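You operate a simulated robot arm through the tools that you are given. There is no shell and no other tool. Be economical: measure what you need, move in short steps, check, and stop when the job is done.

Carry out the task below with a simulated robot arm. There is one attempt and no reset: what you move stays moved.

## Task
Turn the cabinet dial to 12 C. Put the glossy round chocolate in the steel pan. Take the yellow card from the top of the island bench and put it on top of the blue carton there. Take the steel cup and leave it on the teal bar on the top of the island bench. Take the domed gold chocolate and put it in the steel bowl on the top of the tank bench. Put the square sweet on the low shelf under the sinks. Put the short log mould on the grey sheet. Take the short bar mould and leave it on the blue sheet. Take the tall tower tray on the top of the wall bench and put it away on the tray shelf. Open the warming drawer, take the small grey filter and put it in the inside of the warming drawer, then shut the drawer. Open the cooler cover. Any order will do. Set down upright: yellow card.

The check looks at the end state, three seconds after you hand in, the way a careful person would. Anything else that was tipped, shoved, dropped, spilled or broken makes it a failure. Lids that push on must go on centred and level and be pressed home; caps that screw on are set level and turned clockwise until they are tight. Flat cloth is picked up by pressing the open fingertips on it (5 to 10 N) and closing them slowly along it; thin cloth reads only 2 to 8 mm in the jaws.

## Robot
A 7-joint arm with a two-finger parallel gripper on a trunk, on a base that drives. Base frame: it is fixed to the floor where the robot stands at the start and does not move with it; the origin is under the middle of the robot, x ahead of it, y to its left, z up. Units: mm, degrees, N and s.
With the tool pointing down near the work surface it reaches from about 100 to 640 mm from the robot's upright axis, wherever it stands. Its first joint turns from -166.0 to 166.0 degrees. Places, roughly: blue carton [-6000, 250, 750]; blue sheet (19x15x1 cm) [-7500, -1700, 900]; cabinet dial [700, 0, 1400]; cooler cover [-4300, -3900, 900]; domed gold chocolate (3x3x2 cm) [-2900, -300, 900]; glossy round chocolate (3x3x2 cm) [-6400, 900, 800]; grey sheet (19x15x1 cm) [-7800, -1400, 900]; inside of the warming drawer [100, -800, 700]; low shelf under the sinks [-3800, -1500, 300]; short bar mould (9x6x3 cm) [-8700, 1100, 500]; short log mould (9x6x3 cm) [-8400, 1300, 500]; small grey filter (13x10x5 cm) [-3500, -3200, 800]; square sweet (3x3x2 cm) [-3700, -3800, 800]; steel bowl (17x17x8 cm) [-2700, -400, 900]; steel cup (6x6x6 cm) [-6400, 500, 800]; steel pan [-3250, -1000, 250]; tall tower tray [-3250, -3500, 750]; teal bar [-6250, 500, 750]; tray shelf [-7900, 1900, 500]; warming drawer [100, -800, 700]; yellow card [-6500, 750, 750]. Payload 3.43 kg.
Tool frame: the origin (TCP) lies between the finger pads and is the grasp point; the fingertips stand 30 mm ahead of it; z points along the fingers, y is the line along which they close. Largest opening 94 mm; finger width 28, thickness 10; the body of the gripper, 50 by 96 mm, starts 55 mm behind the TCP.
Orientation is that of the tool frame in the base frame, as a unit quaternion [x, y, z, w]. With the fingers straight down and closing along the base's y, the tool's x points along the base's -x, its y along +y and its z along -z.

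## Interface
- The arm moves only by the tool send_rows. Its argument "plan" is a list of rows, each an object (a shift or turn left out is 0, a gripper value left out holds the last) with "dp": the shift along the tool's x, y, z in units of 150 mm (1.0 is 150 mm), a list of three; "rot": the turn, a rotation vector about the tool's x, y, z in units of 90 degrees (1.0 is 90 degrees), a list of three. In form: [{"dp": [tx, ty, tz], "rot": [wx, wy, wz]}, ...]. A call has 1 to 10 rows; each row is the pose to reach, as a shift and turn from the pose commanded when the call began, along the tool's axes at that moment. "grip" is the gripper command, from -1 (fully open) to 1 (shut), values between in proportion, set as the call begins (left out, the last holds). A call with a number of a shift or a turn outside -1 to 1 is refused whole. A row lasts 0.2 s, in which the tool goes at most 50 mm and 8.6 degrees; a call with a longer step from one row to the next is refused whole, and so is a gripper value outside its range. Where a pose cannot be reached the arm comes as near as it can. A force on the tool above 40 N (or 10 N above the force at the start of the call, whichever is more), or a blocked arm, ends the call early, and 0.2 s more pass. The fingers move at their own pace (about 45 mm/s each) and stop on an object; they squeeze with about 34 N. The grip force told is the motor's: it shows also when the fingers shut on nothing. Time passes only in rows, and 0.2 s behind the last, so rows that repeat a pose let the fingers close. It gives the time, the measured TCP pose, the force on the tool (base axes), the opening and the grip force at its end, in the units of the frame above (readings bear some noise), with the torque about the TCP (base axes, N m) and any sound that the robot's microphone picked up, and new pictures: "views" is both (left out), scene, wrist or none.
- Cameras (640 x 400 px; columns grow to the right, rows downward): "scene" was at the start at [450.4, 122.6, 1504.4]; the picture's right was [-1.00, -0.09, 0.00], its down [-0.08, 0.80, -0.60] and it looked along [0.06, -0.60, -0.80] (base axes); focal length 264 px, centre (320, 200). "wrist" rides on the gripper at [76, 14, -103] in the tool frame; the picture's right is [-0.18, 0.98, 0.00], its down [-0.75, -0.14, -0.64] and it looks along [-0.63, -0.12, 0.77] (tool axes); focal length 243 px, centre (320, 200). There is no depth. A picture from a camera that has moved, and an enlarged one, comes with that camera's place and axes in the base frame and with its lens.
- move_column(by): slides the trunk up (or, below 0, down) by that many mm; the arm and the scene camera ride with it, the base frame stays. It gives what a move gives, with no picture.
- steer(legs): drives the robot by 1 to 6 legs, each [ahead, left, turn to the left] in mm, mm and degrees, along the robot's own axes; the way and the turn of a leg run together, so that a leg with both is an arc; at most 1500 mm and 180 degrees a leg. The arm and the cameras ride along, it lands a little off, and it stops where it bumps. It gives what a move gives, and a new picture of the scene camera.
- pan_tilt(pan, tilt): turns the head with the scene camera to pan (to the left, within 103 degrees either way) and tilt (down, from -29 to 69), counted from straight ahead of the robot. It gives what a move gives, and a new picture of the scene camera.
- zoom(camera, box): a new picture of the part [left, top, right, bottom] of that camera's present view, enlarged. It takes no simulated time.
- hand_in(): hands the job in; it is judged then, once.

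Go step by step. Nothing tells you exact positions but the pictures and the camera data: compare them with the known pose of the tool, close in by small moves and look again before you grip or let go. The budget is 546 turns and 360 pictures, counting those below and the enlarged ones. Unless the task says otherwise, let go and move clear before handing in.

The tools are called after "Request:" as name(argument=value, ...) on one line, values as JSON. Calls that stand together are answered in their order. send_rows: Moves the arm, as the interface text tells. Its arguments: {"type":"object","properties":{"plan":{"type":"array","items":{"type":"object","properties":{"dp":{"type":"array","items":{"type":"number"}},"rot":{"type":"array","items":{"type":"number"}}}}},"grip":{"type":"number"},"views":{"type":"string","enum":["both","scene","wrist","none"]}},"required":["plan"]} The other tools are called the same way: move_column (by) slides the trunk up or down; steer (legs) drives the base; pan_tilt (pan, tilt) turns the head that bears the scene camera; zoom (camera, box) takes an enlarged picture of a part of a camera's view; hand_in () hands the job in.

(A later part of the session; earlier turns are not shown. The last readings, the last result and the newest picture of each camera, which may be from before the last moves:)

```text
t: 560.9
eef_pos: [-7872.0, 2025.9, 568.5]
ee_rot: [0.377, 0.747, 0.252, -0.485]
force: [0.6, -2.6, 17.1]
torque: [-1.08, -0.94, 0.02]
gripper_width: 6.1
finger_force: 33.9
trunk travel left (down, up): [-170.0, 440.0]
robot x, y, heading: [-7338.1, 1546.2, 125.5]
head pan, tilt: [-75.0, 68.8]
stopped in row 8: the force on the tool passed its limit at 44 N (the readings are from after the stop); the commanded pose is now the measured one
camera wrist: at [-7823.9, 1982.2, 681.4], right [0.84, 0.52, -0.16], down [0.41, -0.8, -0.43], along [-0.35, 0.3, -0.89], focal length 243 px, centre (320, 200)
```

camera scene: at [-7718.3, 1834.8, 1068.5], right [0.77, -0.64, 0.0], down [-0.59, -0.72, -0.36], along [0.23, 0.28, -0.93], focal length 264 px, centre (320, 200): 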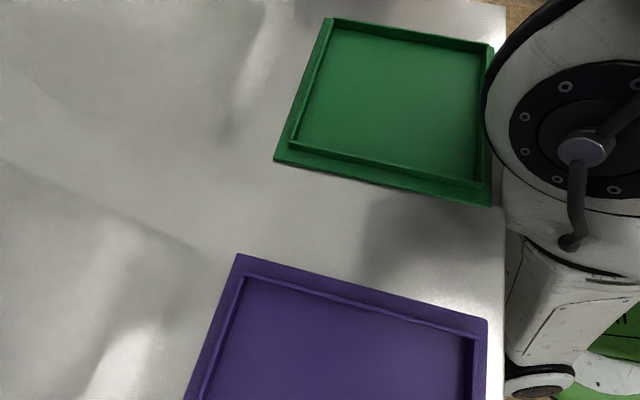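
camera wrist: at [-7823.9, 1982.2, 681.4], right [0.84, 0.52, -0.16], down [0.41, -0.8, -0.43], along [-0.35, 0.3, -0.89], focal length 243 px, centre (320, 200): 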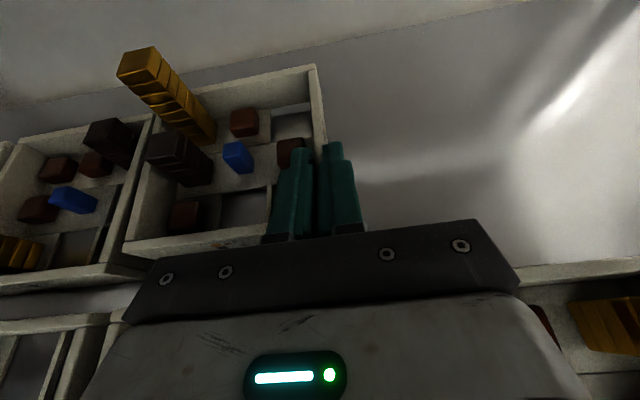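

The hand's underside is resting on row 2's rear wall. The shelf is deep enough to set the tray about 70 mm further back, so I rise and advance.

Request:
send_rows(plan=[{"dp": [0.06, 0, -0.03]}, {"dp": [0.12, 0, -0.06]}, {"dp": [0.18, 0, -0.09]}, {"dp": [0.24, 0, -0.117]}, {"dp": [0.3, 0, -0.146]}], views="none")

Request:
steer(legs=[[70, -15, 0]])

Request:
zoom(camera="wrist", box=[0, 0, 640, 400])

```text
t: 562.1
eef_pos: [-7871.6, 2022.9, 617.4]
ee_rot: [0.378, 0.749, 0.25, -0.483]
force: [0.6, -0.3, -2.3]
torque: [0.01, -0.16, 0.01]
gripper_width: 6.3
finger_force: 34.1
trunk travel left (down, up): [-170.0, 440.0]
robot x, y, heading: [-7336.4, 1546.7, 125.6]
head pan, tilt: [-75.0, 68.8]
```

```text
t: 563.0
eef_pos: [-7868.6, 2024.7, 616.8]
ee_rot: [0.38, 0.751, 0.244, -0.481]
force: [-0.2, -0.9, -1.0]
torque: [0.0, -0.12, 0.0]
gripper_width: 6.3
finger_force: 33.9
trunk travel left (down, up): [-170.0, 440.0]
robot x, y, heading: [-7340.8, 1552.5, 125.4]
head pan, tilt: [-75.0, 68.8]
stopped in leg 1: the robot was blocked; the commanded pose is now the measured one
camera scene: at [-7713.9, 1842.9, 1071.9], right [0.77, -0.64, 0.0], down [-0.6, -0.72, -0.36], along [0.23, 0.28, -0.93], focal length 264 px, centre (320, 200)
```

scene: 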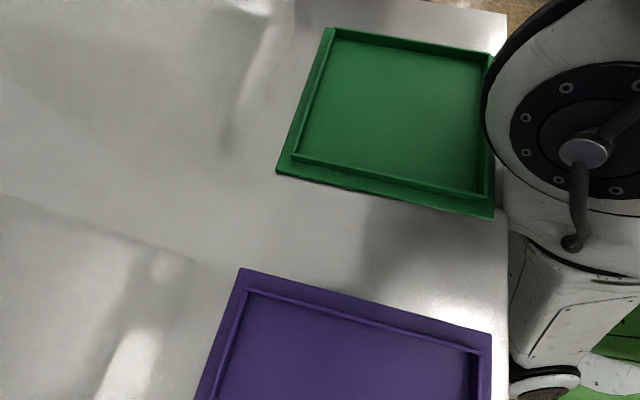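

```text
1.00 times, centred on (320, 200) of wrist (not enlarged: the box is as wide or as high as the picture)
camera zoom: at [-7820.5, 1984.9, 731.0], right [0.84, 0.52, -0.17], down [0.42, -0.81, -0.42], along [-0.35, 0.28, -0.89], focal length 243 px, centre (320, 200)
```

zoom: 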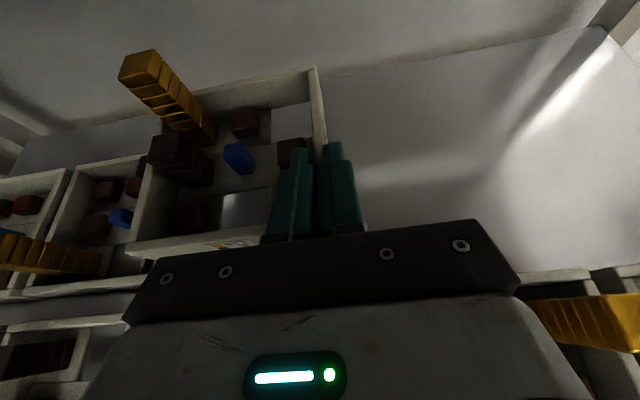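

The arm's shoulder touches the rack edge, so I back off a touch and extend the arm itself instead.

Request:
steer(legs=[[-15, 0, 0]])

Request:
send_rows(plan=[{"dp": [0.04, 0, 0.085]}, {"dp": [0.085, 0, 0.175]}, {"dp": [0.13, 0, 0.265]}, {"dp": [0.17, 0, 0.35]}, {"dp": [0.21, 0, 0.435]}, {"dp": [0.25, 0, 0.51]}], views="wrist")

```text
t: 563.7
eef_pos: [-7862.2, 2017.5, 614.4]
ee_rot: [0.381, 0.752, 0.245, -0.479]
force: [-0.9, -0.1, -2.5]
torque: [0.0, -0.2, -0.01]
gripper_width: 6.5
finger_force: 33.8
trunk travel left (down, up): [-170.0, 440.0]
robot x, y, heading: [-7331.2, 1543.2, 125.4]
head pan, tilt: [-75.0, 68.8]
camera scene: at [-7708.6, 1835.1, 1068.1], right [0.77, -0.64, 0.0], down [-0.6, -0.72, -0.36], along [0.23, 0.28, -0.93], focal length 264 px, centre (320, 200)
```

scene: 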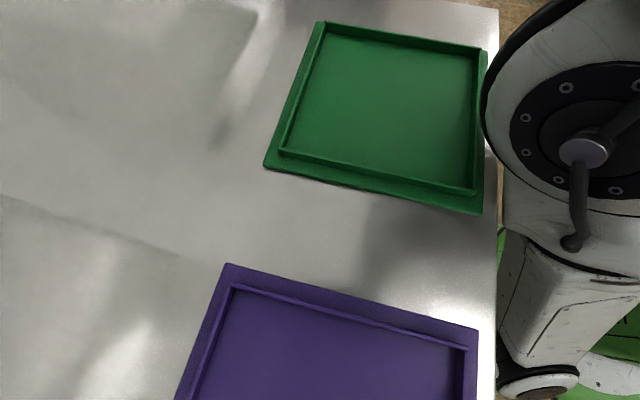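

```text
t: 565.1
eef_pos: [-7894.8, 2085.4, 622.8]
ee_rot: [0.385, 0.746, 0.248, -0.483]
force: [0.0, 2.4, -1.1]
torque: [-0.06, -0.2, 0.02]
gripper_width: 6.4
finger_force: 34.2
trunk travel left (down, up): [-170.0, 440.0]
robot x, y, heading: [-7322.8, 1533.4, 124.9]
head pan, tilt: [-75.0, 68.8]
camera wrist: at [-7846.3, 2043.4, 735.6], right [0.84, 0.51, -0.17], down [0.41, -0.81, -0.42], along [-0.35, 0.29, -0.89], focal length 243 px, centre (320, 200)
```

wrist: 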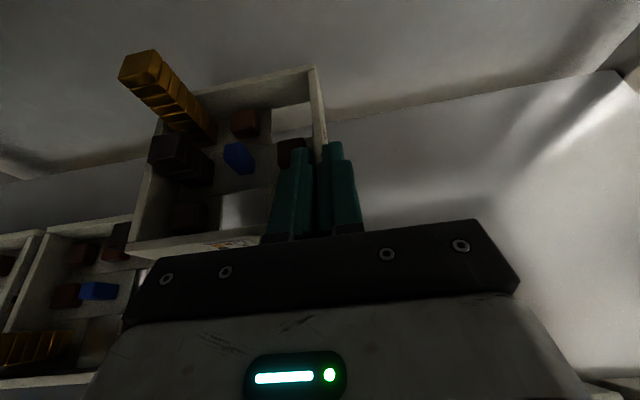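

Request:
send_rows(plan=[{"dp": [-0.08, 0, 0.04]}, {"dp": [-0.16, 0, 0.08]}, {"dp": [-0.24, 0, 0.12]}, {"dp": [-0.3, 0, 0.15]}, {"dp": [-0.35, 0, 0.175]}, {"dp": [-0.38, 0, 0.19]}, {"dp": [-0.41, 0, 0.205]}, {"dp": [-0.44, 0, 0.22]}, {"dp": [-0.47, 0, 0.235]}, {"dp": [-0.5, 0, 0.25]}], views="wrist")

```text
t: 566.5
eef_pos: [-7919.2, 2070.5, 567.3]
ee_rot: [0.371, 0.748, 0.25, -0.491]
force: [-4.0, 2.6, 12.0]
torque: [-0.1, 0.06, -0.08]
gripper_width: 6.4
finger_force: 34.2
trunk travel left (down, up): [-170.0, 440.0]
robot x, y, heading: [-7327.4, 1530.7, 126.1]
head pan, tilt: [-75.0, 68.8]
stopped in row 6: the force on the tool passed its limit at 47 N (the readings are from after the stop); the commanded pose is now the measured one
camera wrist: at [-7869.8, 2027.8, 678.7], right [0.83, 0.53, -0.16], down [0.42, -0.79, -0.44], along [-0.36, 0.3, -0.88], focal length 243 px, centre (320, 200)
```

wrist: 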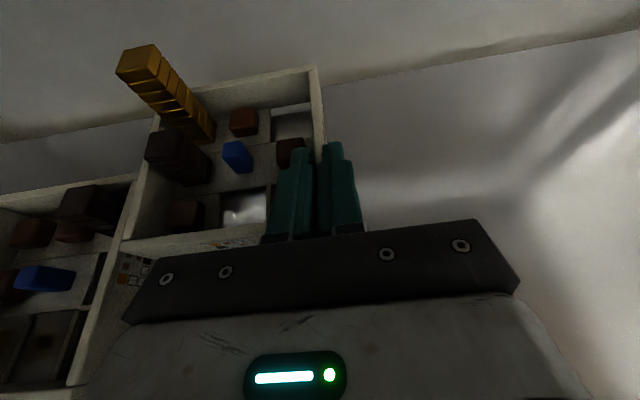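

The arm drifted left so the tray met its neighbour's wall. I rise and shift right.

Request:
send_rows(plan=[{"dp": [0.06, 0, -0.03]}, {"dp": [0.12, 0, -0.06]}, {"dp": [0.18, 0, -0.09]}], views="none")

Request:
steer(legs=[[0, -70, 0]])

Request:
zoom(camera="wrist", box=[0, 0, 640, 400])

```text
t: 567.3
eef_pos: [-7918.9, 2068.0, 596.0]
ee_rot: [0.371, 0.749, 0.249, -0.489]
force: [0.7, -0.7, -1.2]
torque: [0.0, -0.16, 0.03]
gripper_width: 6.3
finger_force: 34.1
trunk travel left (down, up): [-170.0, 440.0]
robot x, y, heading: [-7331.8, 1528.4, 126.1]
head pan, tilt: [-75.0, 68.8]
```

```text
t: 568.3
eef_pos: [-7893.5, 2090.7, 596.7]
ee_rot: [0.358, 0.755, 0.242, -0.493]
force: [0.0, -0.3, -2.0]
torque: [-0.01, -0.2, -0.01]
gripper_width: 6.3
finger_force: 34.2
trunk travel left (down, up): [-170.0, 440.0]
robot x, y, heading: [-7286.4, 1577.6, 128.2]
head pan, tilt: [-75.0, 68.8]
camera scene: at [-7684.7, 1822.9, 1074.9], right [0.8, -0.6, -0.01], down [-0.56, -0.74, -0.38], along [0.22, 0.31, -0.92], focal length 264 px, centre (320, 200)
```

scene: 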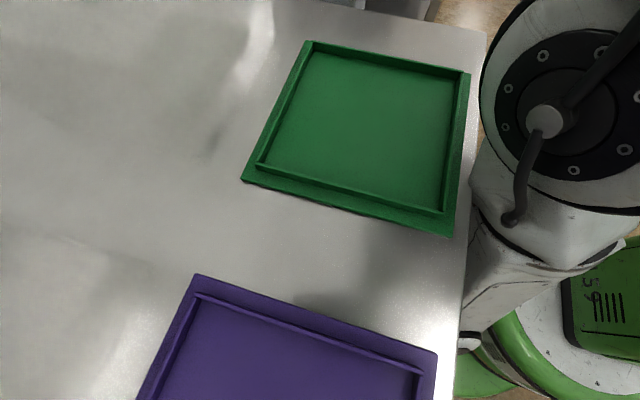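

```text
1.00 times, centred on (320, 200) of wrist (not enlarged: the box is as wide or as high as the picture)
camera zoom: at [-7843.3, 2050.9, 708.3], right [0.81, 0.56, -0.16], down [0.45, -0.78, -0.44], along [-0.37, 0.29, -0.89], focal length 243 px, centre (320, 200)
```

zoom: 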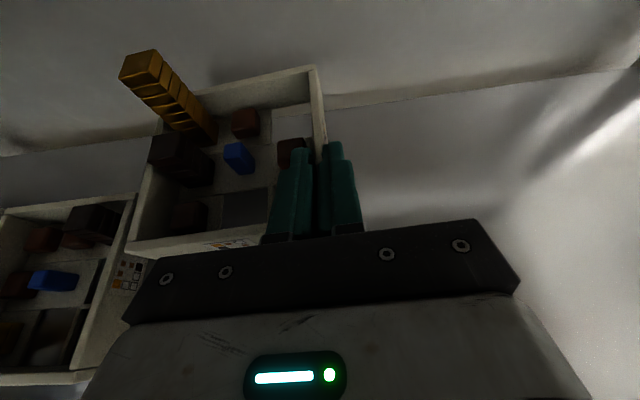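

Request:
move_column(by=-35)

Request:
zoom(camera="wrist", box=[0, 0, 640, 400])

```text
t: 569.1
eef_pos: [-7884.2, 2090.2, 570.5]
ee_rot: [0.364, 0.75, 0.228, -0.504]
force: [-0.8, 0.6, -2.0]
torque: [0.07, -0.14, -0.05]
gripper_width: 6.0
finger_force: 33.9
trunk travel left (down, up): [-135.0, 475.0]
robot x, y, heading: [-7282.8, 1564.9, 129.0]
head pan, tilt: [-75.0, 68.8]
```

```text
1.00 times, centred on (320, 200) of wrist (not enlarged: the box is as wide or as high as the picture)
camera zoom: at [-7828.7, 2052.4, 681.9], right [0.8, 0.56, -0.19], down [0.44, -0.78, -0.44], along [-0.4, 0.27, -0.88], focal length 243 px, centre (320, 200)
```

zoom: 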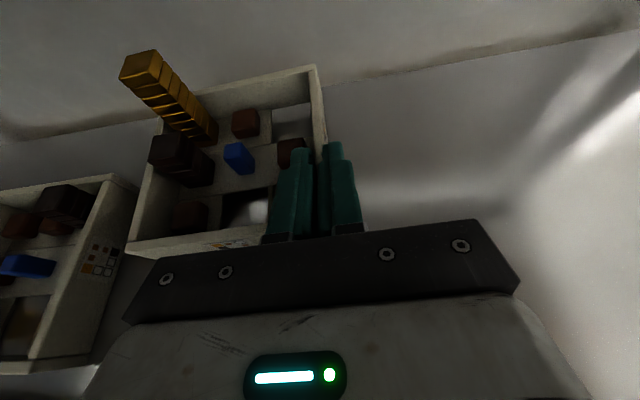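

I work out that the shelf lies near z 515, so the tray is only about 5 mm above it here. I lower the last bit gently.

Request:
send_rows(plan=[{"dp": [-0.015, 0, 0.007]}, {"dp": [-0.03, 0, 0.014]}, {"dp": [-0.045, 0, 0.021]}, {"dp": [-0.06, 0, 0.028]}, {"dp": [-0.075, 0, 0.035]}, {"dp": [-0.09, 0, 0.042]}], views="wrist")

```text
t: 569.9
eef_pos: [-7900.2, 2086.4, 567.9]
ee_rot: [0.354, 0.747, 0.237, -0.511]
force: [-2.2, 2.8, 23.9]
torque: [-0.15, -0.21, 0.08]
gripper_width: 6.6
finger_force: 34.1
trunk travel left (down, up): [-135.0, 475.0]
robot x, y, heading: [-7280.5, 1569.4, 128.6]
head pan, tilt: [-75.0, 68.8]
stopped in row 4: the force on the tool passed its limit at 42 N (the readings are from after the stop); the commanded pose is now the measured one
camera wrist: at [-7843.8, 2044.5, 676.8], right [0.8, 0.57, -0.18], down [0.44, -0.77, -0.47], along [-0.4, 0.29, -0.87], focal length 243 px, centre (320, 200)
```

wrist: 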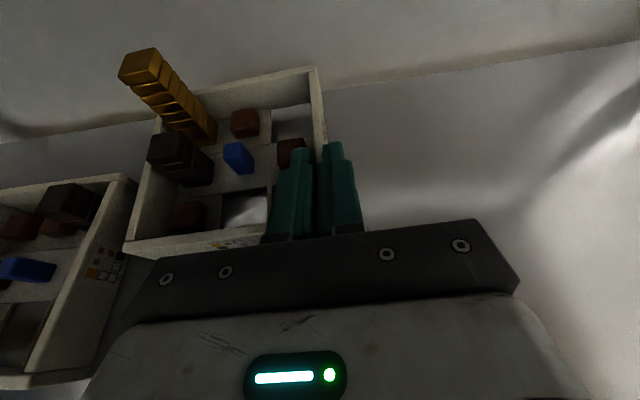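

The tray rests on the shelf. Release gently and look.

Request:
send_rows(plan=[{"dp": [0, 0, 0]}, {"dp": [0, 0, 0]}, {"dp": [0, 0, 0]}], grip=0.4, views="wrist")

```text
t: 570.7
eef_pos: [-7899.5, 2084.3, 564.0]
ee_rot: [0.356, 0.748, 0.237, -0.508]
force: [1.7, 5.9, 15.2]
torque: [-0.28, 0.26, -0.07]
gripper_width: 25.5
finger_force: 0.1
trunk travel left (down, up): [-135.0, 475.0]
robot x, y, heading: [-7280.6, 1567.1, 129.2]
head pan, tilt: [-75.0, 68.8]
camera wrist: at [-7844.4, 2044.0, 674.4], right [0.8, 0.57, -0.18], down [0.45, -0.77, -0.46], along [-0.4, 0.29, -0.87], focal length 243 px, centre (320, 200)
```

wrist: 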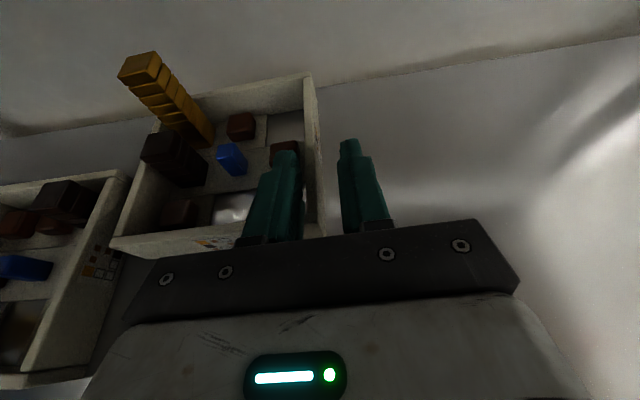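

The tray stands on the shelf, contents intact. I lift the fingers clear and back out.

Request:
send_rows(plan=[{"dp": [0.04, 0, -0.02]}, {"dp": [0.1, 0, -0.045]}, {"dp": [0.18, 0, -0.08]}, {"dp": [0.26, 0, -0.12]}, {"dp": [0.34, 0, -0.155]}, {"dp": [0.4, 0, -0.185]}], views="wrist")

Request:
move_column(by=20)

```text
t: 572.1
eef_pos: [-7886.4, 2086.0, 612.7]
ee_rot: [0.358, 0.753, 0.241, -0.496]
force: [0.1, 0.6, -0.5]
torque: [-0.05, 0.0, 0.03]
gripper_width: 28.2
finger_force: 0.1
trunk travel left (down, up): [-135.0, 475.0]
robot x, y, heading: [-7273.8, 1565.8, 128.3]
head pan, tilt: [-75.0, 68.8]
camera wrist: at [-7835.2, 2045.0, 724.0], right [0.81, 0.56, -0.16], down [0.45, -0.78, -0.44], along [-0.38, 0.29, -0.88], focal length 243 px, centre (320, 200)
```

wrist: 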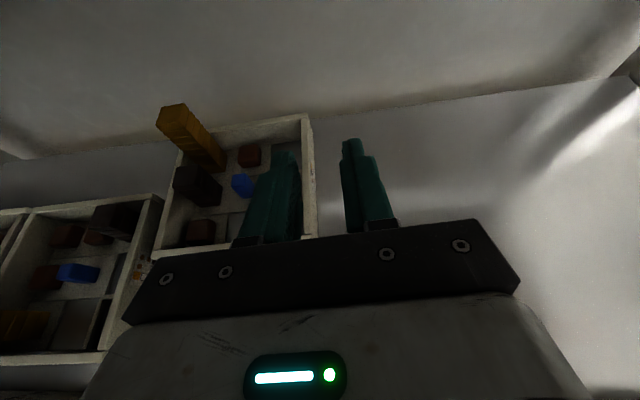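

```text
t: 572.8
eef_pos: [-7901.0, 2072.9, 636.9]
ee_rot: [0.353, 0.755, 0.24, -0.499]
force: [1.3, -4.0, -0.3]
torque: [0.16, 0.1, -0.12]
gripper_width: 28.4
finger_force: 0.0
trunk travel left (down, up): [-155.0, 455.0]
robot x, y, heading: [-7280.0, 1559.1, 128.9]
head pan, tilt: [-75.0, 68.8]
```

Request:
zoom(camera="wrist", box=[0, 0, 640, 400])

```text
1.00 times, centred on (320, 200) of wrist (not enlarged: the box is as wide or as high as the picture)
camera zoom: at [-7848.4, 2032.2, 747.1], right [0.81, 0.57, -0.16], down [0.46, -0.77, -0.45], along [-0.38, 0.29, -0.88], focal length 243 px, centre (320, 200)
```

zoom: 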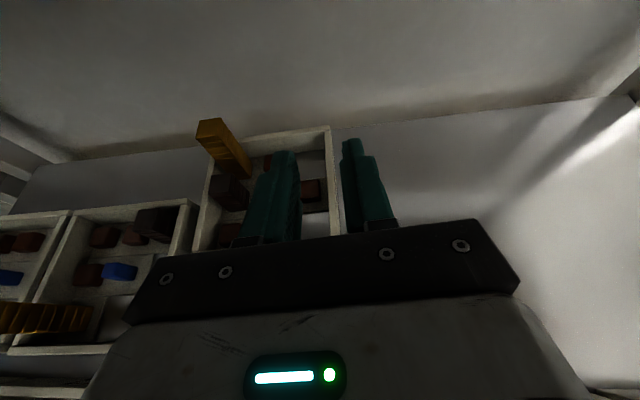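

Tray is fine. I back out straight.

Request:
steer(legs=[[-200, 0, 0]])

Request:
steer(legs=[[-350, 0, 0]])

Request:
pan_tilt(pan=0, tilt=25)

```text
t: 574.3
eef_pos: [-7776.0, 1930.1, 631.6]
ee_rot: [0.353, 0.756, 0.236, -0.498]
force: [0.0, 0.0, 0.7]
torque: [-0.01, 0.01, -0.01]
gripper_width: 28.2
finger_force: 0.1
trunk travel left (down, up): [-155.0, 455.0]
robot x, y, heading: [-7158.4, 1413.5, 129.2]
head pan, tilt: [-75.0, 68.8]
camera scene: at [-7551.9, 1677.5, 1053.5], right [0.81, -0.59, 0.0], down [-0.55, -0.76, -0.36], along [0.21, 0.29, -0.93], focal length 264 px, centre (320, 200)
```

scene: 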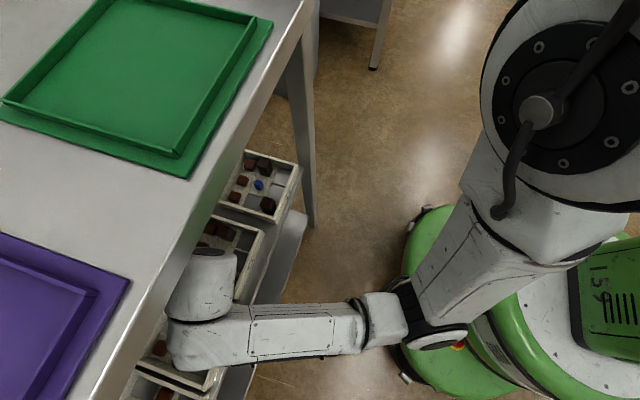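

```text
t: 576.6
eef_pos: [-7558.7, 1660.8, 632.0]
ee_rot: [0.354, 0.756, 0.236, -0.498]
force: [0.2, 0.2, -0.3]
torque: [-0.01, 0.0, 0.01]
gripper_width: 28.1
finger_force: 0.1
trunk travel left (down, up): [-155.0, 455.0]
robot x, y, heading: [-6936.3, 1144.6, 129.1]
head pan, tilt: [-75.0, 68.8]
camera scene: at [-7334.2, 1409.3, 1053.5], right [0.81, -0.58, 0.0], down [-0.54, -0.76, -0.36], along [0.21, 0.29, -0.93], focal length 264 px, centre (320, 200)
```

scene: 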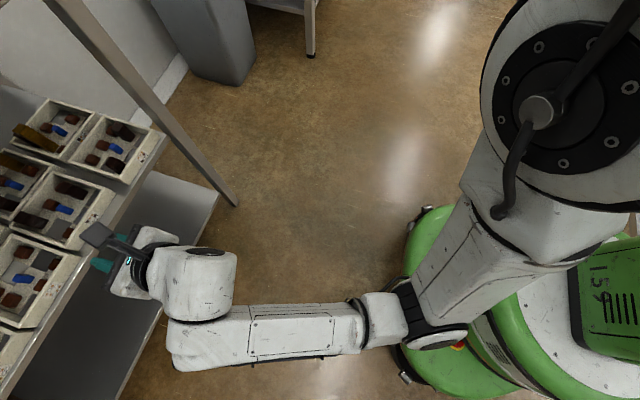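

```text
t: 578.0
eef_pos: [-7559.1, 1661.8, 632.7]
ee_rot: [0.354, 0.755, 0.236, -0.498]
force: [1.1, 0.8, -0.5]
torque: [0.01, 0.02, -0.02]
gripper_width: 28.2
finger_force: 0.1
trunk travel left (down, up): [-155.0, 455.0]
robot x, y, heading: [-6933.8, 1144.6, 129.0]
head pan, tilt: [0.0, 25.0]
camera scene: at [-7425.1, 1435.3, 1112.9], right [0.77, 0.63, 0.0], down [0.27, -0.33, -0.91], along [-0.57, 0.7, -0.42], focal length 264 px, centre (320, 200)
```

scene: 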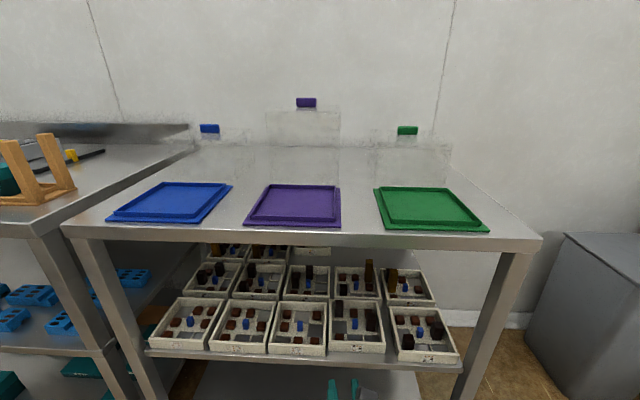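

All trays look undisturbed. Next: the blue moulds on the left rack's middle shelf. I slide over to look.

Request:
steer(legs=[[0, 0, -3.3], [0, 1150, 0]])

Request:
pan_tilt(pan=-5, tilt=30)

Request:
zoom(camera="scene", box=[140, 180, 500, 400])

```text
t: 584.4
eef_pos: [-8470.7, 994.5, 632.1]
ee_rot: [0.367, 0.749, 0.245, -0.494]
force: [0.7, 0.1, 0.1]
torque: [0.01, 0.05, -0.01]
gripper_width: 28.2
finger_force: 0.0
trunk travel left (down, up): [-155.0, 455.0]
robot x, y, heading: [-7870.3, 456.6, 127.2]
head pan, tilt: [0.0, 25.0]
camera scene: at [-8345.1, 763.9, 1112.9], right [0.8, 0.6, 0.0], down [0.26, -0.34, -0.91], along [-0.55, 0.72, -0.42], focal length 264 px, centre (320, 200)
```

scene: 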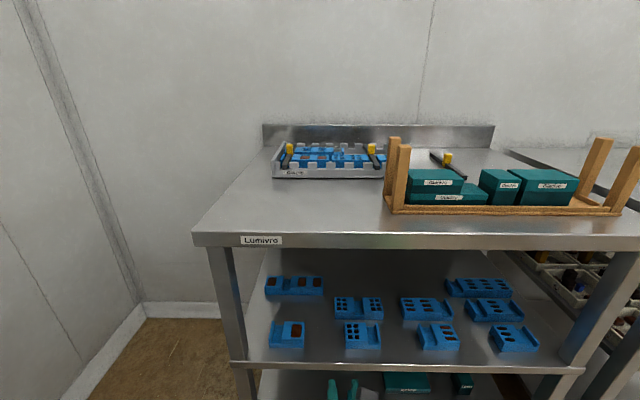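

```text
t: 585.0
eef_pos: [-8470.2, 993.2, 632.1]
ee_rot: [0.366, 0.749, 0.244, -0.494]
force: [-0.4, -0.4, -0.2]
torque: [0.0, 0.01, 0.02]
gripper_width: 27.9
finger_force: 0.1
trunk travel left (down, up): [-155.0, 455.0]
robot x, y, heading: [-7869.5, 453.3, 127.3]
head pan, tilt: [-5.0, 30.0]
camera scene: at [-8337.6, 767.0, 1105.0], right [0.85, 0.53, 0.0], down [0.27, -0.42, -0.87], along [-0.46, 0.73, -0.5], focal length 264 px, centre (320, 200)
```

scene: 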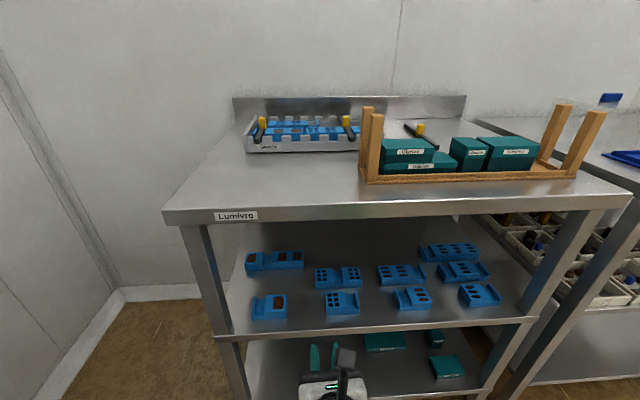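

```text
1.78 times, centred on (320, 290) of scene
camera zoom: at [-8337.6, 767.0, 1105.0], right [0.85, 0.53, 0.0], down [0.27, -0.42, -0.87], along [-0.46, 0.73, -0.5], focal length 469 px, centre (320, 40)
```

zoom: 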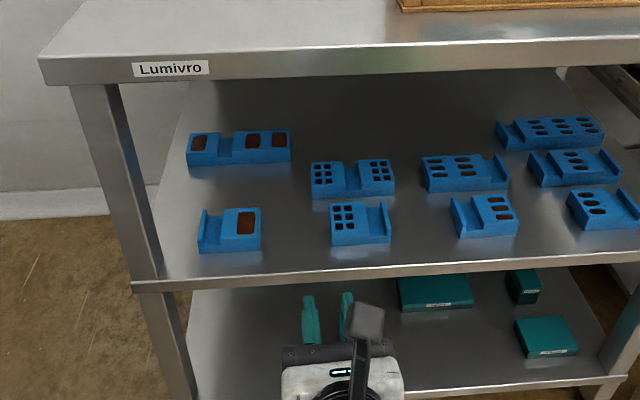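

I identify the moulds: front row, first (rectangular cavity) = short bar at about [-8679,1071]; third (elongated slots) = short log at about [-8380,1293]. I pitch the tool to about −50° and line up with the log mould.

Request:
send_rows(plan=[{"rot": [0, -0.08, 0]}, {"rot": [0, -0.16, 0]}, {"rot": [0, -0.24, 0]}, {"rot": [0, -0.3, 0]}], grip=-0.7, views="none")

Request:
steer(legs=[[0, -255, -1.2]])

Request:
zoom(camera="wrist", box=[0, 0, 640, 400])

```text
t: 586.0
eef_pos: [-8470.2, 993.1, 632.2]
ee_rot: [0.415, 0.844, 0.152, -0.305]
force: [-0.4, 0.0, 0.3]
torque: [-0.01, -0.02, 0.0]
gripper_width: 79.7
finger_force: 0.1
trunk travel left (down, up): [-155.0, 455.0]
robot x, y, heading: [-7865.0, 449.4, 127.2]
head pan, tilt: [-5.0, 30.0]
```

```text
t: 587.9
eef_pos: [-8255.6, 1157.8, 631.5]
ee_rot: [0.425, 0.838, 0.157, -0.303]
force: [0.5, -0.3, -0.4]
torque: [-0.01, 0.01, 0.01]
gripper_width: 79.8
finger_force: 0.1
trunk travel left (down, up): [-155.0, 455.0]
robot x, y, heading: [-7667.6, 601.4, 125.7]
head pan, tilt: [-5.0, 30.0]
camera scene: at [-8129.0, 926.6, 1104.9], right [0.86, 0.51, 0.0], down [0.26, -0.43, -0.87], along [-0.44, 0.74, -0.5], focal length 264 px, centre (320, 200)
```

scene: 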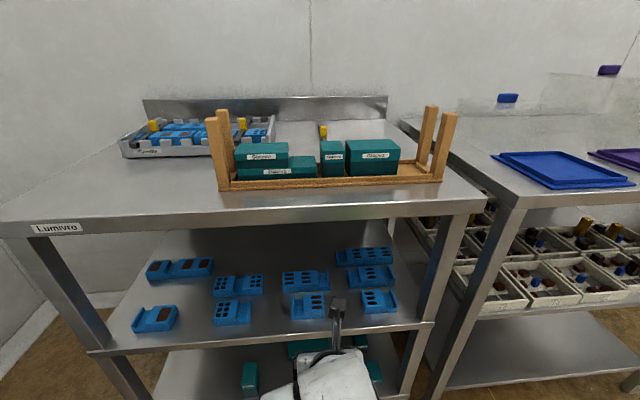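

```text
1.00 times, centred on (320, 200) of wrist (not enlarged: the box is as wide or as high as the picture)
camera zoom: at [-8239.9, 1159.9, 760.4], right [0.88, 0.47, -0.11], down [0.47, -0.88, 0.01], along [-0.1, -0.06, -0.99], focal length 243 px, centre (320, 200)
```

zoom: 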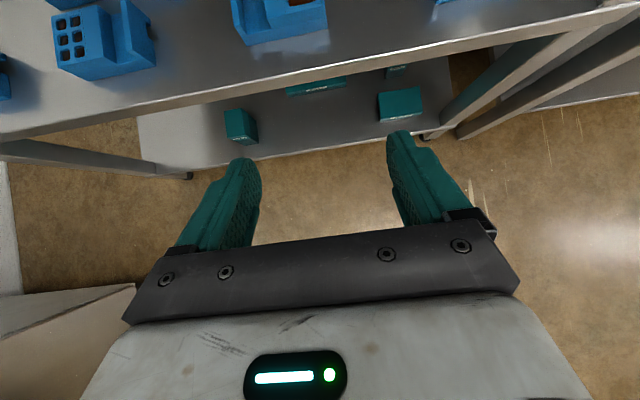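

Request:
steer(legs=[[75, 0, 0]])

Request:
zoom(camera="wrist", box=[0, 0, 640, 400])

```text
t: 588.9
eef_pos: [-8298.9, 1217.8, 631.8]
ee_rot: [0.425, 0.839, 0.155, -0.303]
force: [1.0, 1.2, 0.5]
torque: [-0.01, -0.02, 0.03]
gripper_width: 79.8
finger_force: 0.1
trunk travel left (down, up): [-155.0, 455.0]
robot x, y, heading: [-7709.7, 663.4, 125.8]
head pan, tilt: [-5.0, 30.0]
camera scene: at [-8172.7, 988.0, 1104.9], right [0.86, 0.51, 0.0], down [0.26, -0.43, -0.87], along [-0.44, 0.74, -0.5], focal length 264 px, centre (320, 200)
```

scene: 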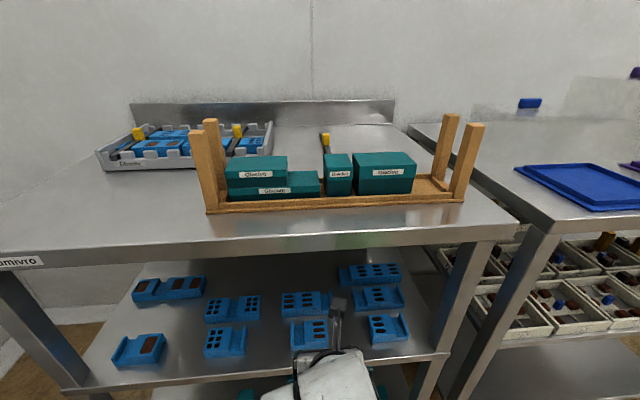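

```text
1.00 times, centred on (320, 200) of wrist (not enlarged: the box is as wide or as high as the picture)
camera zoom: at [-8283.5, 1221.4, 760.5], right [0.88, 0.47, -0.11], down [0.47, -0.88, 0.01], along [-0.1, -0.06, -0.99], focal length 243 px, centre (320, 200)
```

zoom: 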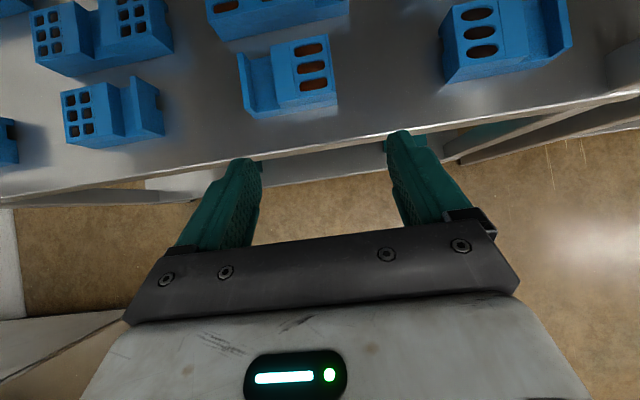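

The log mould's slotted block is about 54 mm wide, centred near L −6027. I narrow the fingers to 66 mm, move over it, then check.

Request:
send_rows(plan=[{"dp": [0.12, -0.02, 0.1]}, {"dp": [0.25, -0.04, 0.21]}, {"dp": [0.37, -0.06, 0.31]}, {"dp": [0.495, -0.06, 0.4145]}, {"dp": [0.395, -0.06, 0.53]}], grip=-0.4, views="wrist")

```text
t: 590.1
eef_pos: [-8363.1, 1291.6, 609.0]
ee_rot: [0.424, 0.839, 0.156, -0.303]
force: [-0.5, -1.1, 0.6]
torque: [-0.02, 0.0, -0.01]
gripper_width: 65.8
finger_force: 0.0
trunk travel left (down, up): [-155.0, 455.0]
robot x, y, heading: [-7714.8, 662.3, 125.7]
head pan, tilt: [-5.0, 30.0]
camera wrist: at [-8346.8, 1294.8, 738.5], right [0.88, 0.47, -0.11], down [0.47, -0.88, 0.01], along [-0.1, -0.06, -0.99], focal length 243 px, centre (320, 200)
```

wrist: 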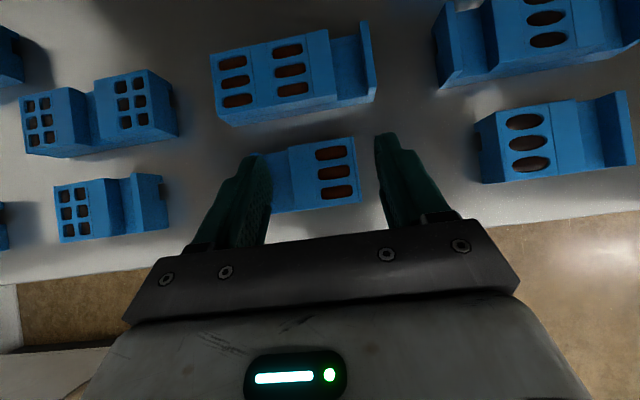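

Request:
send_rows(plan=[{"dp": [-0.07, 0.02, 0.08]}, {"dp": [-0.13, 0.02, 0.155]}, {"dp": [-0.17, 0.02, 0.203]}, {"dp": [-0.2, 0.02, 0.24]}], views="wrist")

```text
t: 591.1
eef_pos: [-8361.9, 1292.9, 567.3]
ee_rot: [0.424, 0.837, 0.157, -0.308]
force: [4.6, -5.3, 23.2]
torque: [-0.44, 0.61, 0.25]
gripper_width: 65.1
finger_force: 0.0
trunk travel left (down, up): [-155.0, 455.0]
robot x, y, heading: [-7712.7, 660.8, 125.7]
head pan, tilt: [-5.0, 30.0]
camera wrist: at [-8345.4, 1295.8, 696.0], right [0.88, 0.47, -0.12], down [0.47, -0.88, 0.0], along [-0.1, -0.06, -0.99], focal length 243 px, centre (320, 200)
```

wrist: 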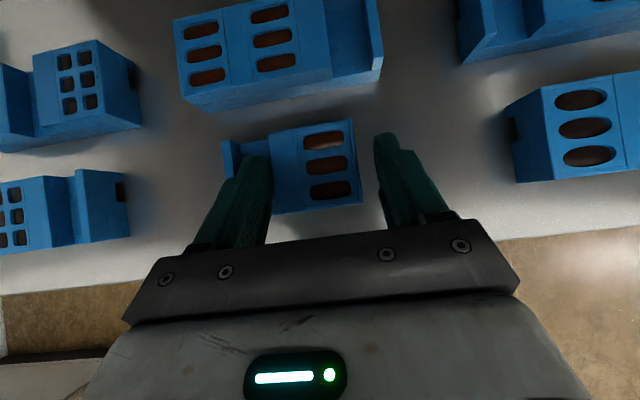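

The left finger is in the recess touching its floor. Ease up and close.

Request:
send_rows(plan=[{"dp": [0.01, 0, -0.015]}, {"dp": [0.01, 0, -0.015]}, {"dp": [0.01, 0, -0.015]}, {"dp": [0.01, 0, -0.015]}], grip=1, views="none")

Request:
send_rows(plan=[{"dp": [0.02, 0, -0.025]}, {"dp": [0.06, 0, -0.07]}, {"dp": [0.12, 0, -0.14]}, {"dp": [0.19, 0, -0.22]}, {"dp": [0.26, 0, -0.31]}], views="wrist")

```text
t: 592.1
eef_pos: [-8361.8, 1291.9, 568.3]
ee_rot: [0.424, 0.838, 0.157, -0.306]
force: [-10.5, -2.1, 27.6]
torque: [0.16, 0.52, 0.11]
gripper_width: 51.5
finger_force: 34.2
trunk travel left (down, up): [-155.0, 455.0]
robot x, y, heading: [-7709.1, 664.6, 125.5]
head pan, tilt: [-5.0, 30.0]
```

```text
t: 593.3
eef_pos: [-8361.5, 1292.8, 625.2]
ee_rot: [0.425, 0.839, 0.156, -0.303]
force: [0.4, -0.8, -0.4]
torque: [0.0, -0.03, -0.01]
gripper_width: 51.7
finger_force: 33.5
trunk travel left (down, up): [-155.0, 455.0]
robot x, y, heading: [-7714.6, 664.8, 125.7]
head pan, tilt: [-5.0, 30.0]
camera wrist: at [-8345.0, 1296.0, 753.9], right [0.88, 0.47, -0.11], down [0.47, -0.88, 0.01], along [-0.1, -0.06, -0.99], focal length 243 px, centre (320, 200)
```

wrist: 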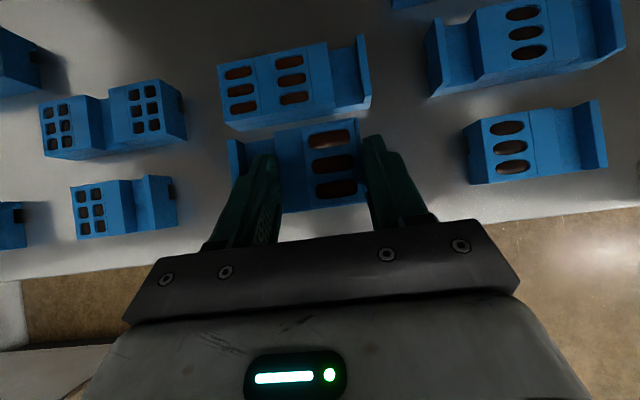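

Mould held. I back out, raise the trunk, and drive toward the far counter with the sheets.

Request:
steer(legs=[[-420, 0, 0]])

Request:
move_column(by=400)

Request:
steer(legs=[[0, 0, 90], [0, 1150, 0]])

Request:
pan_tilt(pan=0, tilt=30)

```text
t: 595.9
eef_pos: [-8115.1, 951.8, 624.8]
ee_rot: [0.426, 0.838, 0.157, -0.303]
force: [-0.1, 0.4, 0.1]
torque: [0.0, -0.03, -0.02]
gripper_width: 51.6
finger_force: 34.4
trunk travel left (down, up): [-155.0, 455.0]
robot x, y, heading: [-7466.6, 321.1, 125.5]
head pan, tilt: [-5.0, 30.0]
camera scene: at [-7927.0, 647.2, 1104.9], right [0.86, 0.51, 0.0], down [0.25, -0.43, -0.87], along [-0.44, 0.75, -0.5], focal length 264 px, centre (320, 200)
```

scene: 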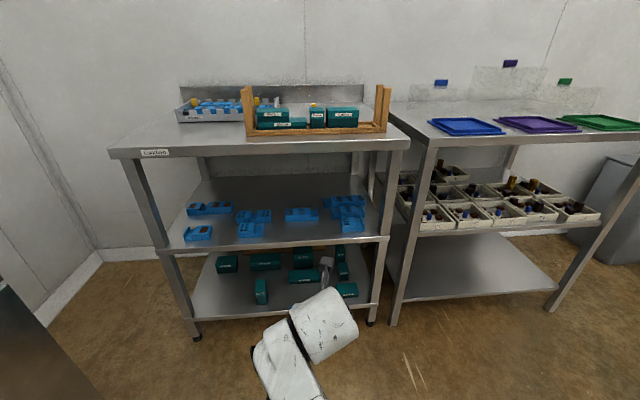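

```text
t: 599.7
eef_pos: [-8114.5, 953.1, 1025.0]
ee_rot: [0.426, 0.838, 0.157, -0.303]
force: [0.2, 0.3, -0.2]
torque: [0.04, -0.01, -0.01]
gripper_width: 51.6
finger_force: 34.0
trunk travel left (down, up): [-555.0, 55.0]
robot x, y, heading: [-7465.0, 321.6, 125.5]
head pan, tilt: [-5.0, 30.0]
```

```text
t: 602.9
eef_pos: [-8295.5, -34.7, 1024.0]
ee_rot: [-0.104, 0.935, -0.03, -0.337]
force: [0.4, 0.6, -1.6]
torque: [-0.03, -0.01, 0.0]
gripper_width: 51.4
finger_force: 33.8
trunk travel left (down, up): [-555.0, 55.0]
robot x, y, heading: [-7467.7, 322.1, -165.9]
head pan, tilt: [-5.0, 30.0]
stopped in leg 1: the force on the tool passed its limit at 95 N (the readings are from after the stop); the commanded pose is now the measured one
camera scene: at [-7935.6, 11.3, 1504.9], right [-0.16, 0.99, 0.0], down [0.49, 0.08, -0.87], along [-0.85, -0.14, -0.5], focal length 264 px, centre (320, 200)
```

scene: 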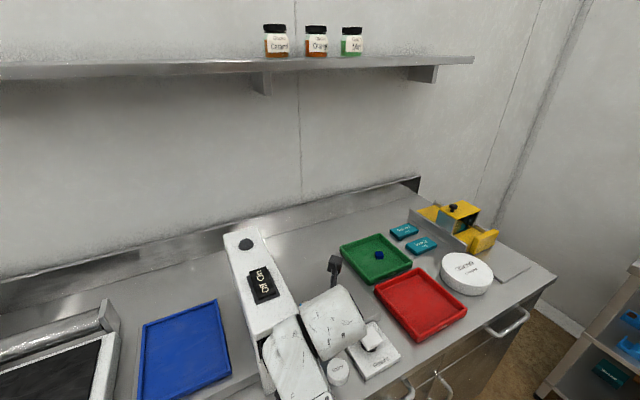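

```text
t: 603.5
eef_pos: [-8296.0, -34.1, 1025.6]
ee_rot: [-0.105, 0.935, -0.031, -0.337]
force: [0.5, 2.2, -0.2]
torque: [-0.13, 0.03, 0.12]
gripper_width: 51.6
finger_force: 33.8
trunk travel left (down, up): [-555.0, 55.0]
robot x, y, heading: [-7468.5, 324.0, -165.7]
head pan, tilt: [0.0, 30.0]
camera scene: at [-7934.0, 3.6, 1504.9], right [-0.24, 0.97, 0.0], down [0.48, 0.12, -0.87], along [-0.84, -0.21, -0.5], focal length 264 px, centre (320, 200)
```

scene: 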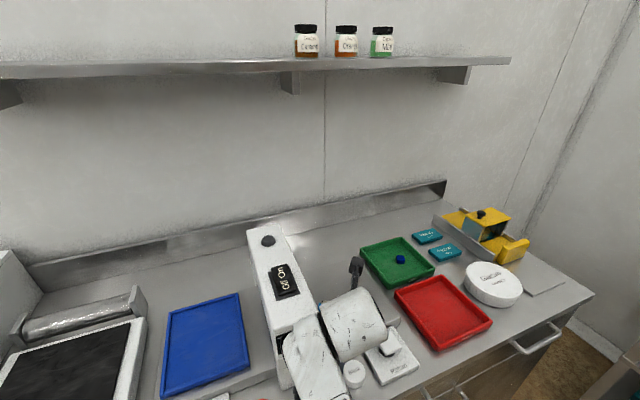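

The arm bumped the white machine on the counter while turning. I turn back at once and inspect it.

Request:
steer(legs=[[0, 0, -25]])

Request:
pan_tilt(pan=40, tilt=30)

```text
t: 605.2
eef_pos: [-8369.5, 354.8, 1025.7]
ee_rot: [0.103, 0.935, 0.045, -0.336]
force: [-0.2, -1.2, -1.0]
torque: [0.01, -0.03, -0.03]
gripper_width: 51.5
finger_force: 33.8
trunk travel left (down, up): [-555.0, 55.0]
robot x, y, heading: [-7464.4, 323.4, 169.0]
head pan, tilt: [0.0, 30.0]
camera scene: at [-8025.7, 235.1, 1504.9], right [0.19, 0.98, 0.0], down [0.49, -0.1, -0.87], along [-0.85, 0.17, -0.5], focal length 264 px, centre (320, 200)
```

scene: 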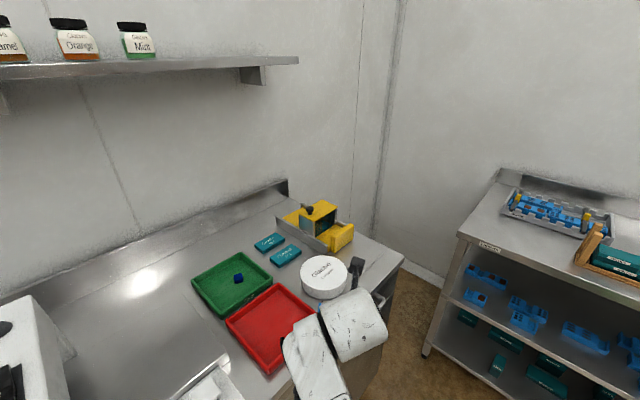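

```text
t: 606.3
eef_pos: [-8369.5, 355.2, 1024.7]
ee_rot: [0.103, 0.935, 0.044, -0.336]
force: [-0.1, 0.4, -2.4]
torque: [0.03, -0.02, -0.01]
gripper_width: 51.6
finger_force: 34.0
trunk travel left (down, up): [-555.0, 55.0]
robot x, y, heading: [-7466.1, 323.8, 168.9]
head pan, tilt: [40.0, 30.0]
camera scene: at [-8016.3, 174.1, 1504.9], right [-0.48, 0.88, 0.0], down [0.44, 0.24, -0.87], along [-0.76, -0.42, -0.5], focal length 264 px, centre (320, 200)
```

scene: 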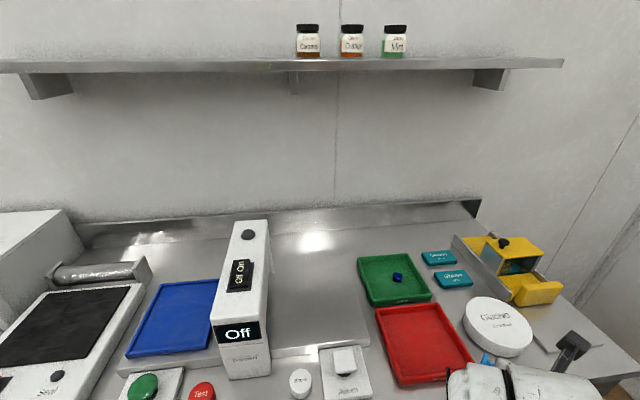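

The machine stands unmoved. I pull the arm in before turning further.

Request:
send_rows(plan=[{"dp": [-0.19, 0.055, -0.155]}, {"dp": [-0.376, 0.11, -0.31]}, {"dp": [-0.564, 0.165, -0.465]}, {"dp": [-0.752, 0.222, -0.619]}], views="none")

Request:
steer(legs=[[-150, 0, 0], [0, 0, 47]])

```text
t: 607.3
eef_pos: [-8218.5, 355.7, 1024.3]
ee_rot: [0.103, 0.935, 0.044, -0.337]
force: [-0.4, 0.5, -1.1]
torque: [0.02, 0.01, 0.02]
gripper_width: 51.5
finger_force: 34.5
trunk travel left (down, up): [-555.0, 55.0]
robot x, y, heading: [-7469.3, 319.9, 168.7]
head pan, tilt: [40.0, 30.0]
```

```text
t: 610.8
eef_pos: [-7854.8, -236.6, 1025.1]
ee_rot: [-0.279, 0.898, -0.093, -0.326]
force: [-0.2, -0.2, -0.7]
torque: [0.01, 0.01, 0.0]
gripper_width: 51.7
finger_force: 34.4
trunk travel left (down, up): [-555.0, 55.0]
robot x, y, heading: [-7318.0, 291.8, -143.9]
head pan, tilt: [40.0, 30.0]
camera scene: at [-7582.9, -211.6, 1504.9], right [-0.97, 0.24, 0.0], down [0.12, 0.49, -0.87], along [-0.21, -0.84, -0.5], focal length 264 px, centre (320, 200)
```

scene: 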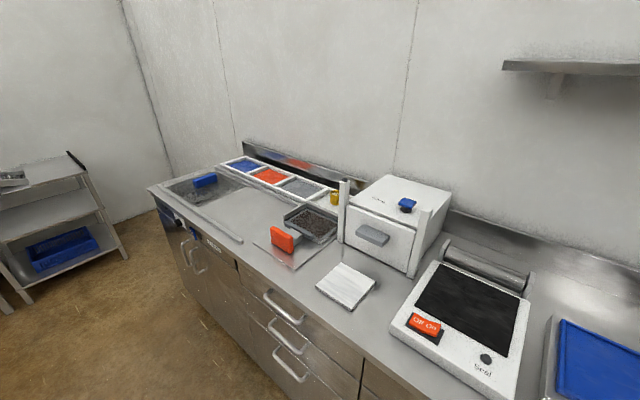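

I see the sheets at the back of the counter: grey near [-7785,-1385], blue near [-7503,-1714]. I slide left to face the grey one.

Request:
steer(legs=[[0, 960, 0]])

Request:
pan_tilt(pan=0, tilt=40)

```text
t: 615.9
eef_pos: [-7284.6, -1022.4, 1024.5]
ee_rot: [-0.279, 0.899, -0.093, -0.325]
force: [-0.4, 0.6, -0.2]
torque: [0.0, 0.0, 0.01]
gripper_width: 51.7
finger_force: 34.1
trunk travel left (down, up): [-555.0, 55.0]
robot x, y, heading: [-6743.9, -491.3, -143.8]
head pan, tilt: [40.0, 30.0]
camera scene: at [-7012.0, -996.9, 1504.9], right [-0.97, 0.24, 0.0], down [0.12, 0.49, -0.87], along [-0.21, -0.84, -0.5], focal length 264 px, centre (320, 200)
```

scene: 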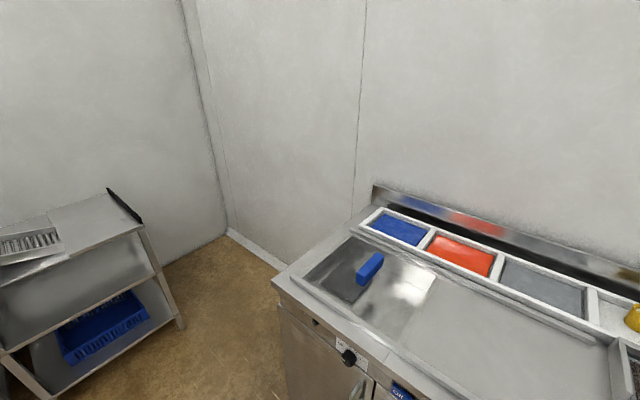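

```text
t: 617.0
eef_pos: [-7285.1, -1021.5, 1024.4]
ee_rot: [-0.28, 0.898, -0.094, -0.325]
force: [-1.1, 0.7, -0.9]
torque: [0.08, 0.04, 0.06]
gripper_width: 51.9
finger_force: 34.1
trunk travel left (down, up): [-555.0, 55.0]
robot x, y, heading: [-6748.2, -491.1, -143.9]
head pan, tilt: [0.0, 40.0]
camera scene: at [-7058.8, -959.2, 1489.6], right [-0.59, 0.81, 0.0], down [0.52, 0.38, -0.77], along [-0.62, -0.45, -0.64], focal length 264 px, centre (320, 200)
```

scene: 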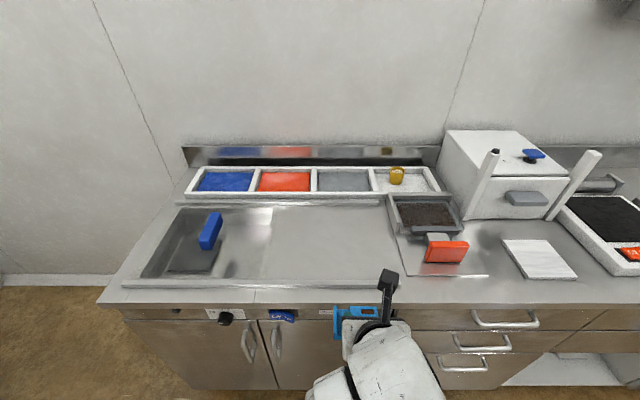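

Grey sheet centre at about [-7770,-1368,907]. Drive in over the counter.

Request:
steer(legs=[[560, -19, 0]])

Request:
zoom(camera="wrist", box=[0, 0, 640, 400])

```text
t: 620.2
eef_pos: [-7745.9, -1343.9, 1024.7]
ee_rot: [-0.284, 0.897, -0.096, -0.326]
force: [-0.7, 0.0, -0.8]
torque: [0.02, -0.01, -0.02]
gripper_width: 51.7
finger_force: 33.9
trunk travel left (down, up): [-555.0, 55.0]
robot x, y, heading: [-7217.9, -814.1, -143.1]
head pan, tilt: [0.0, 40.0]
camera scene: at [-7522.2, -1280.9, 1489.6], right [-0.59, 0.8, 0.0], down [0.52, 0.38, -0.77], along [-0.62, -0.46, -0.64], focal length 264 px, centre (320, 200)
```

scene: 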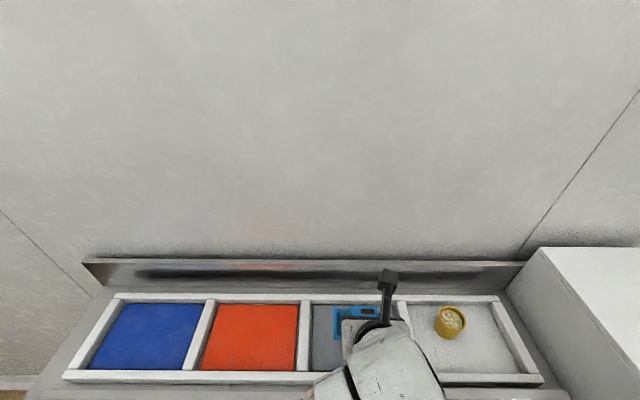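

```text
1.00 times, centred on (320, 200) of wrist (not enlarged: the box is as wide or as high as the picture)
camera zoom: at [-7747.9, -1330.4, 1153.6], right [-0.45, 0.89, -0.1], down [0.89, 0.45, 0.01], along [0.06, -0.09, -0.99], focal length 243 px, centre (320, 200)
```

zoom: 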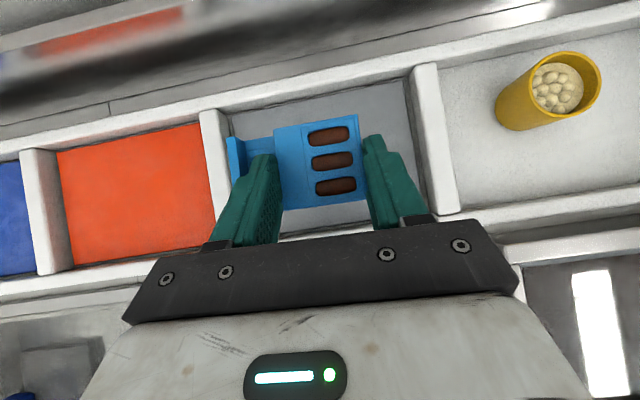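

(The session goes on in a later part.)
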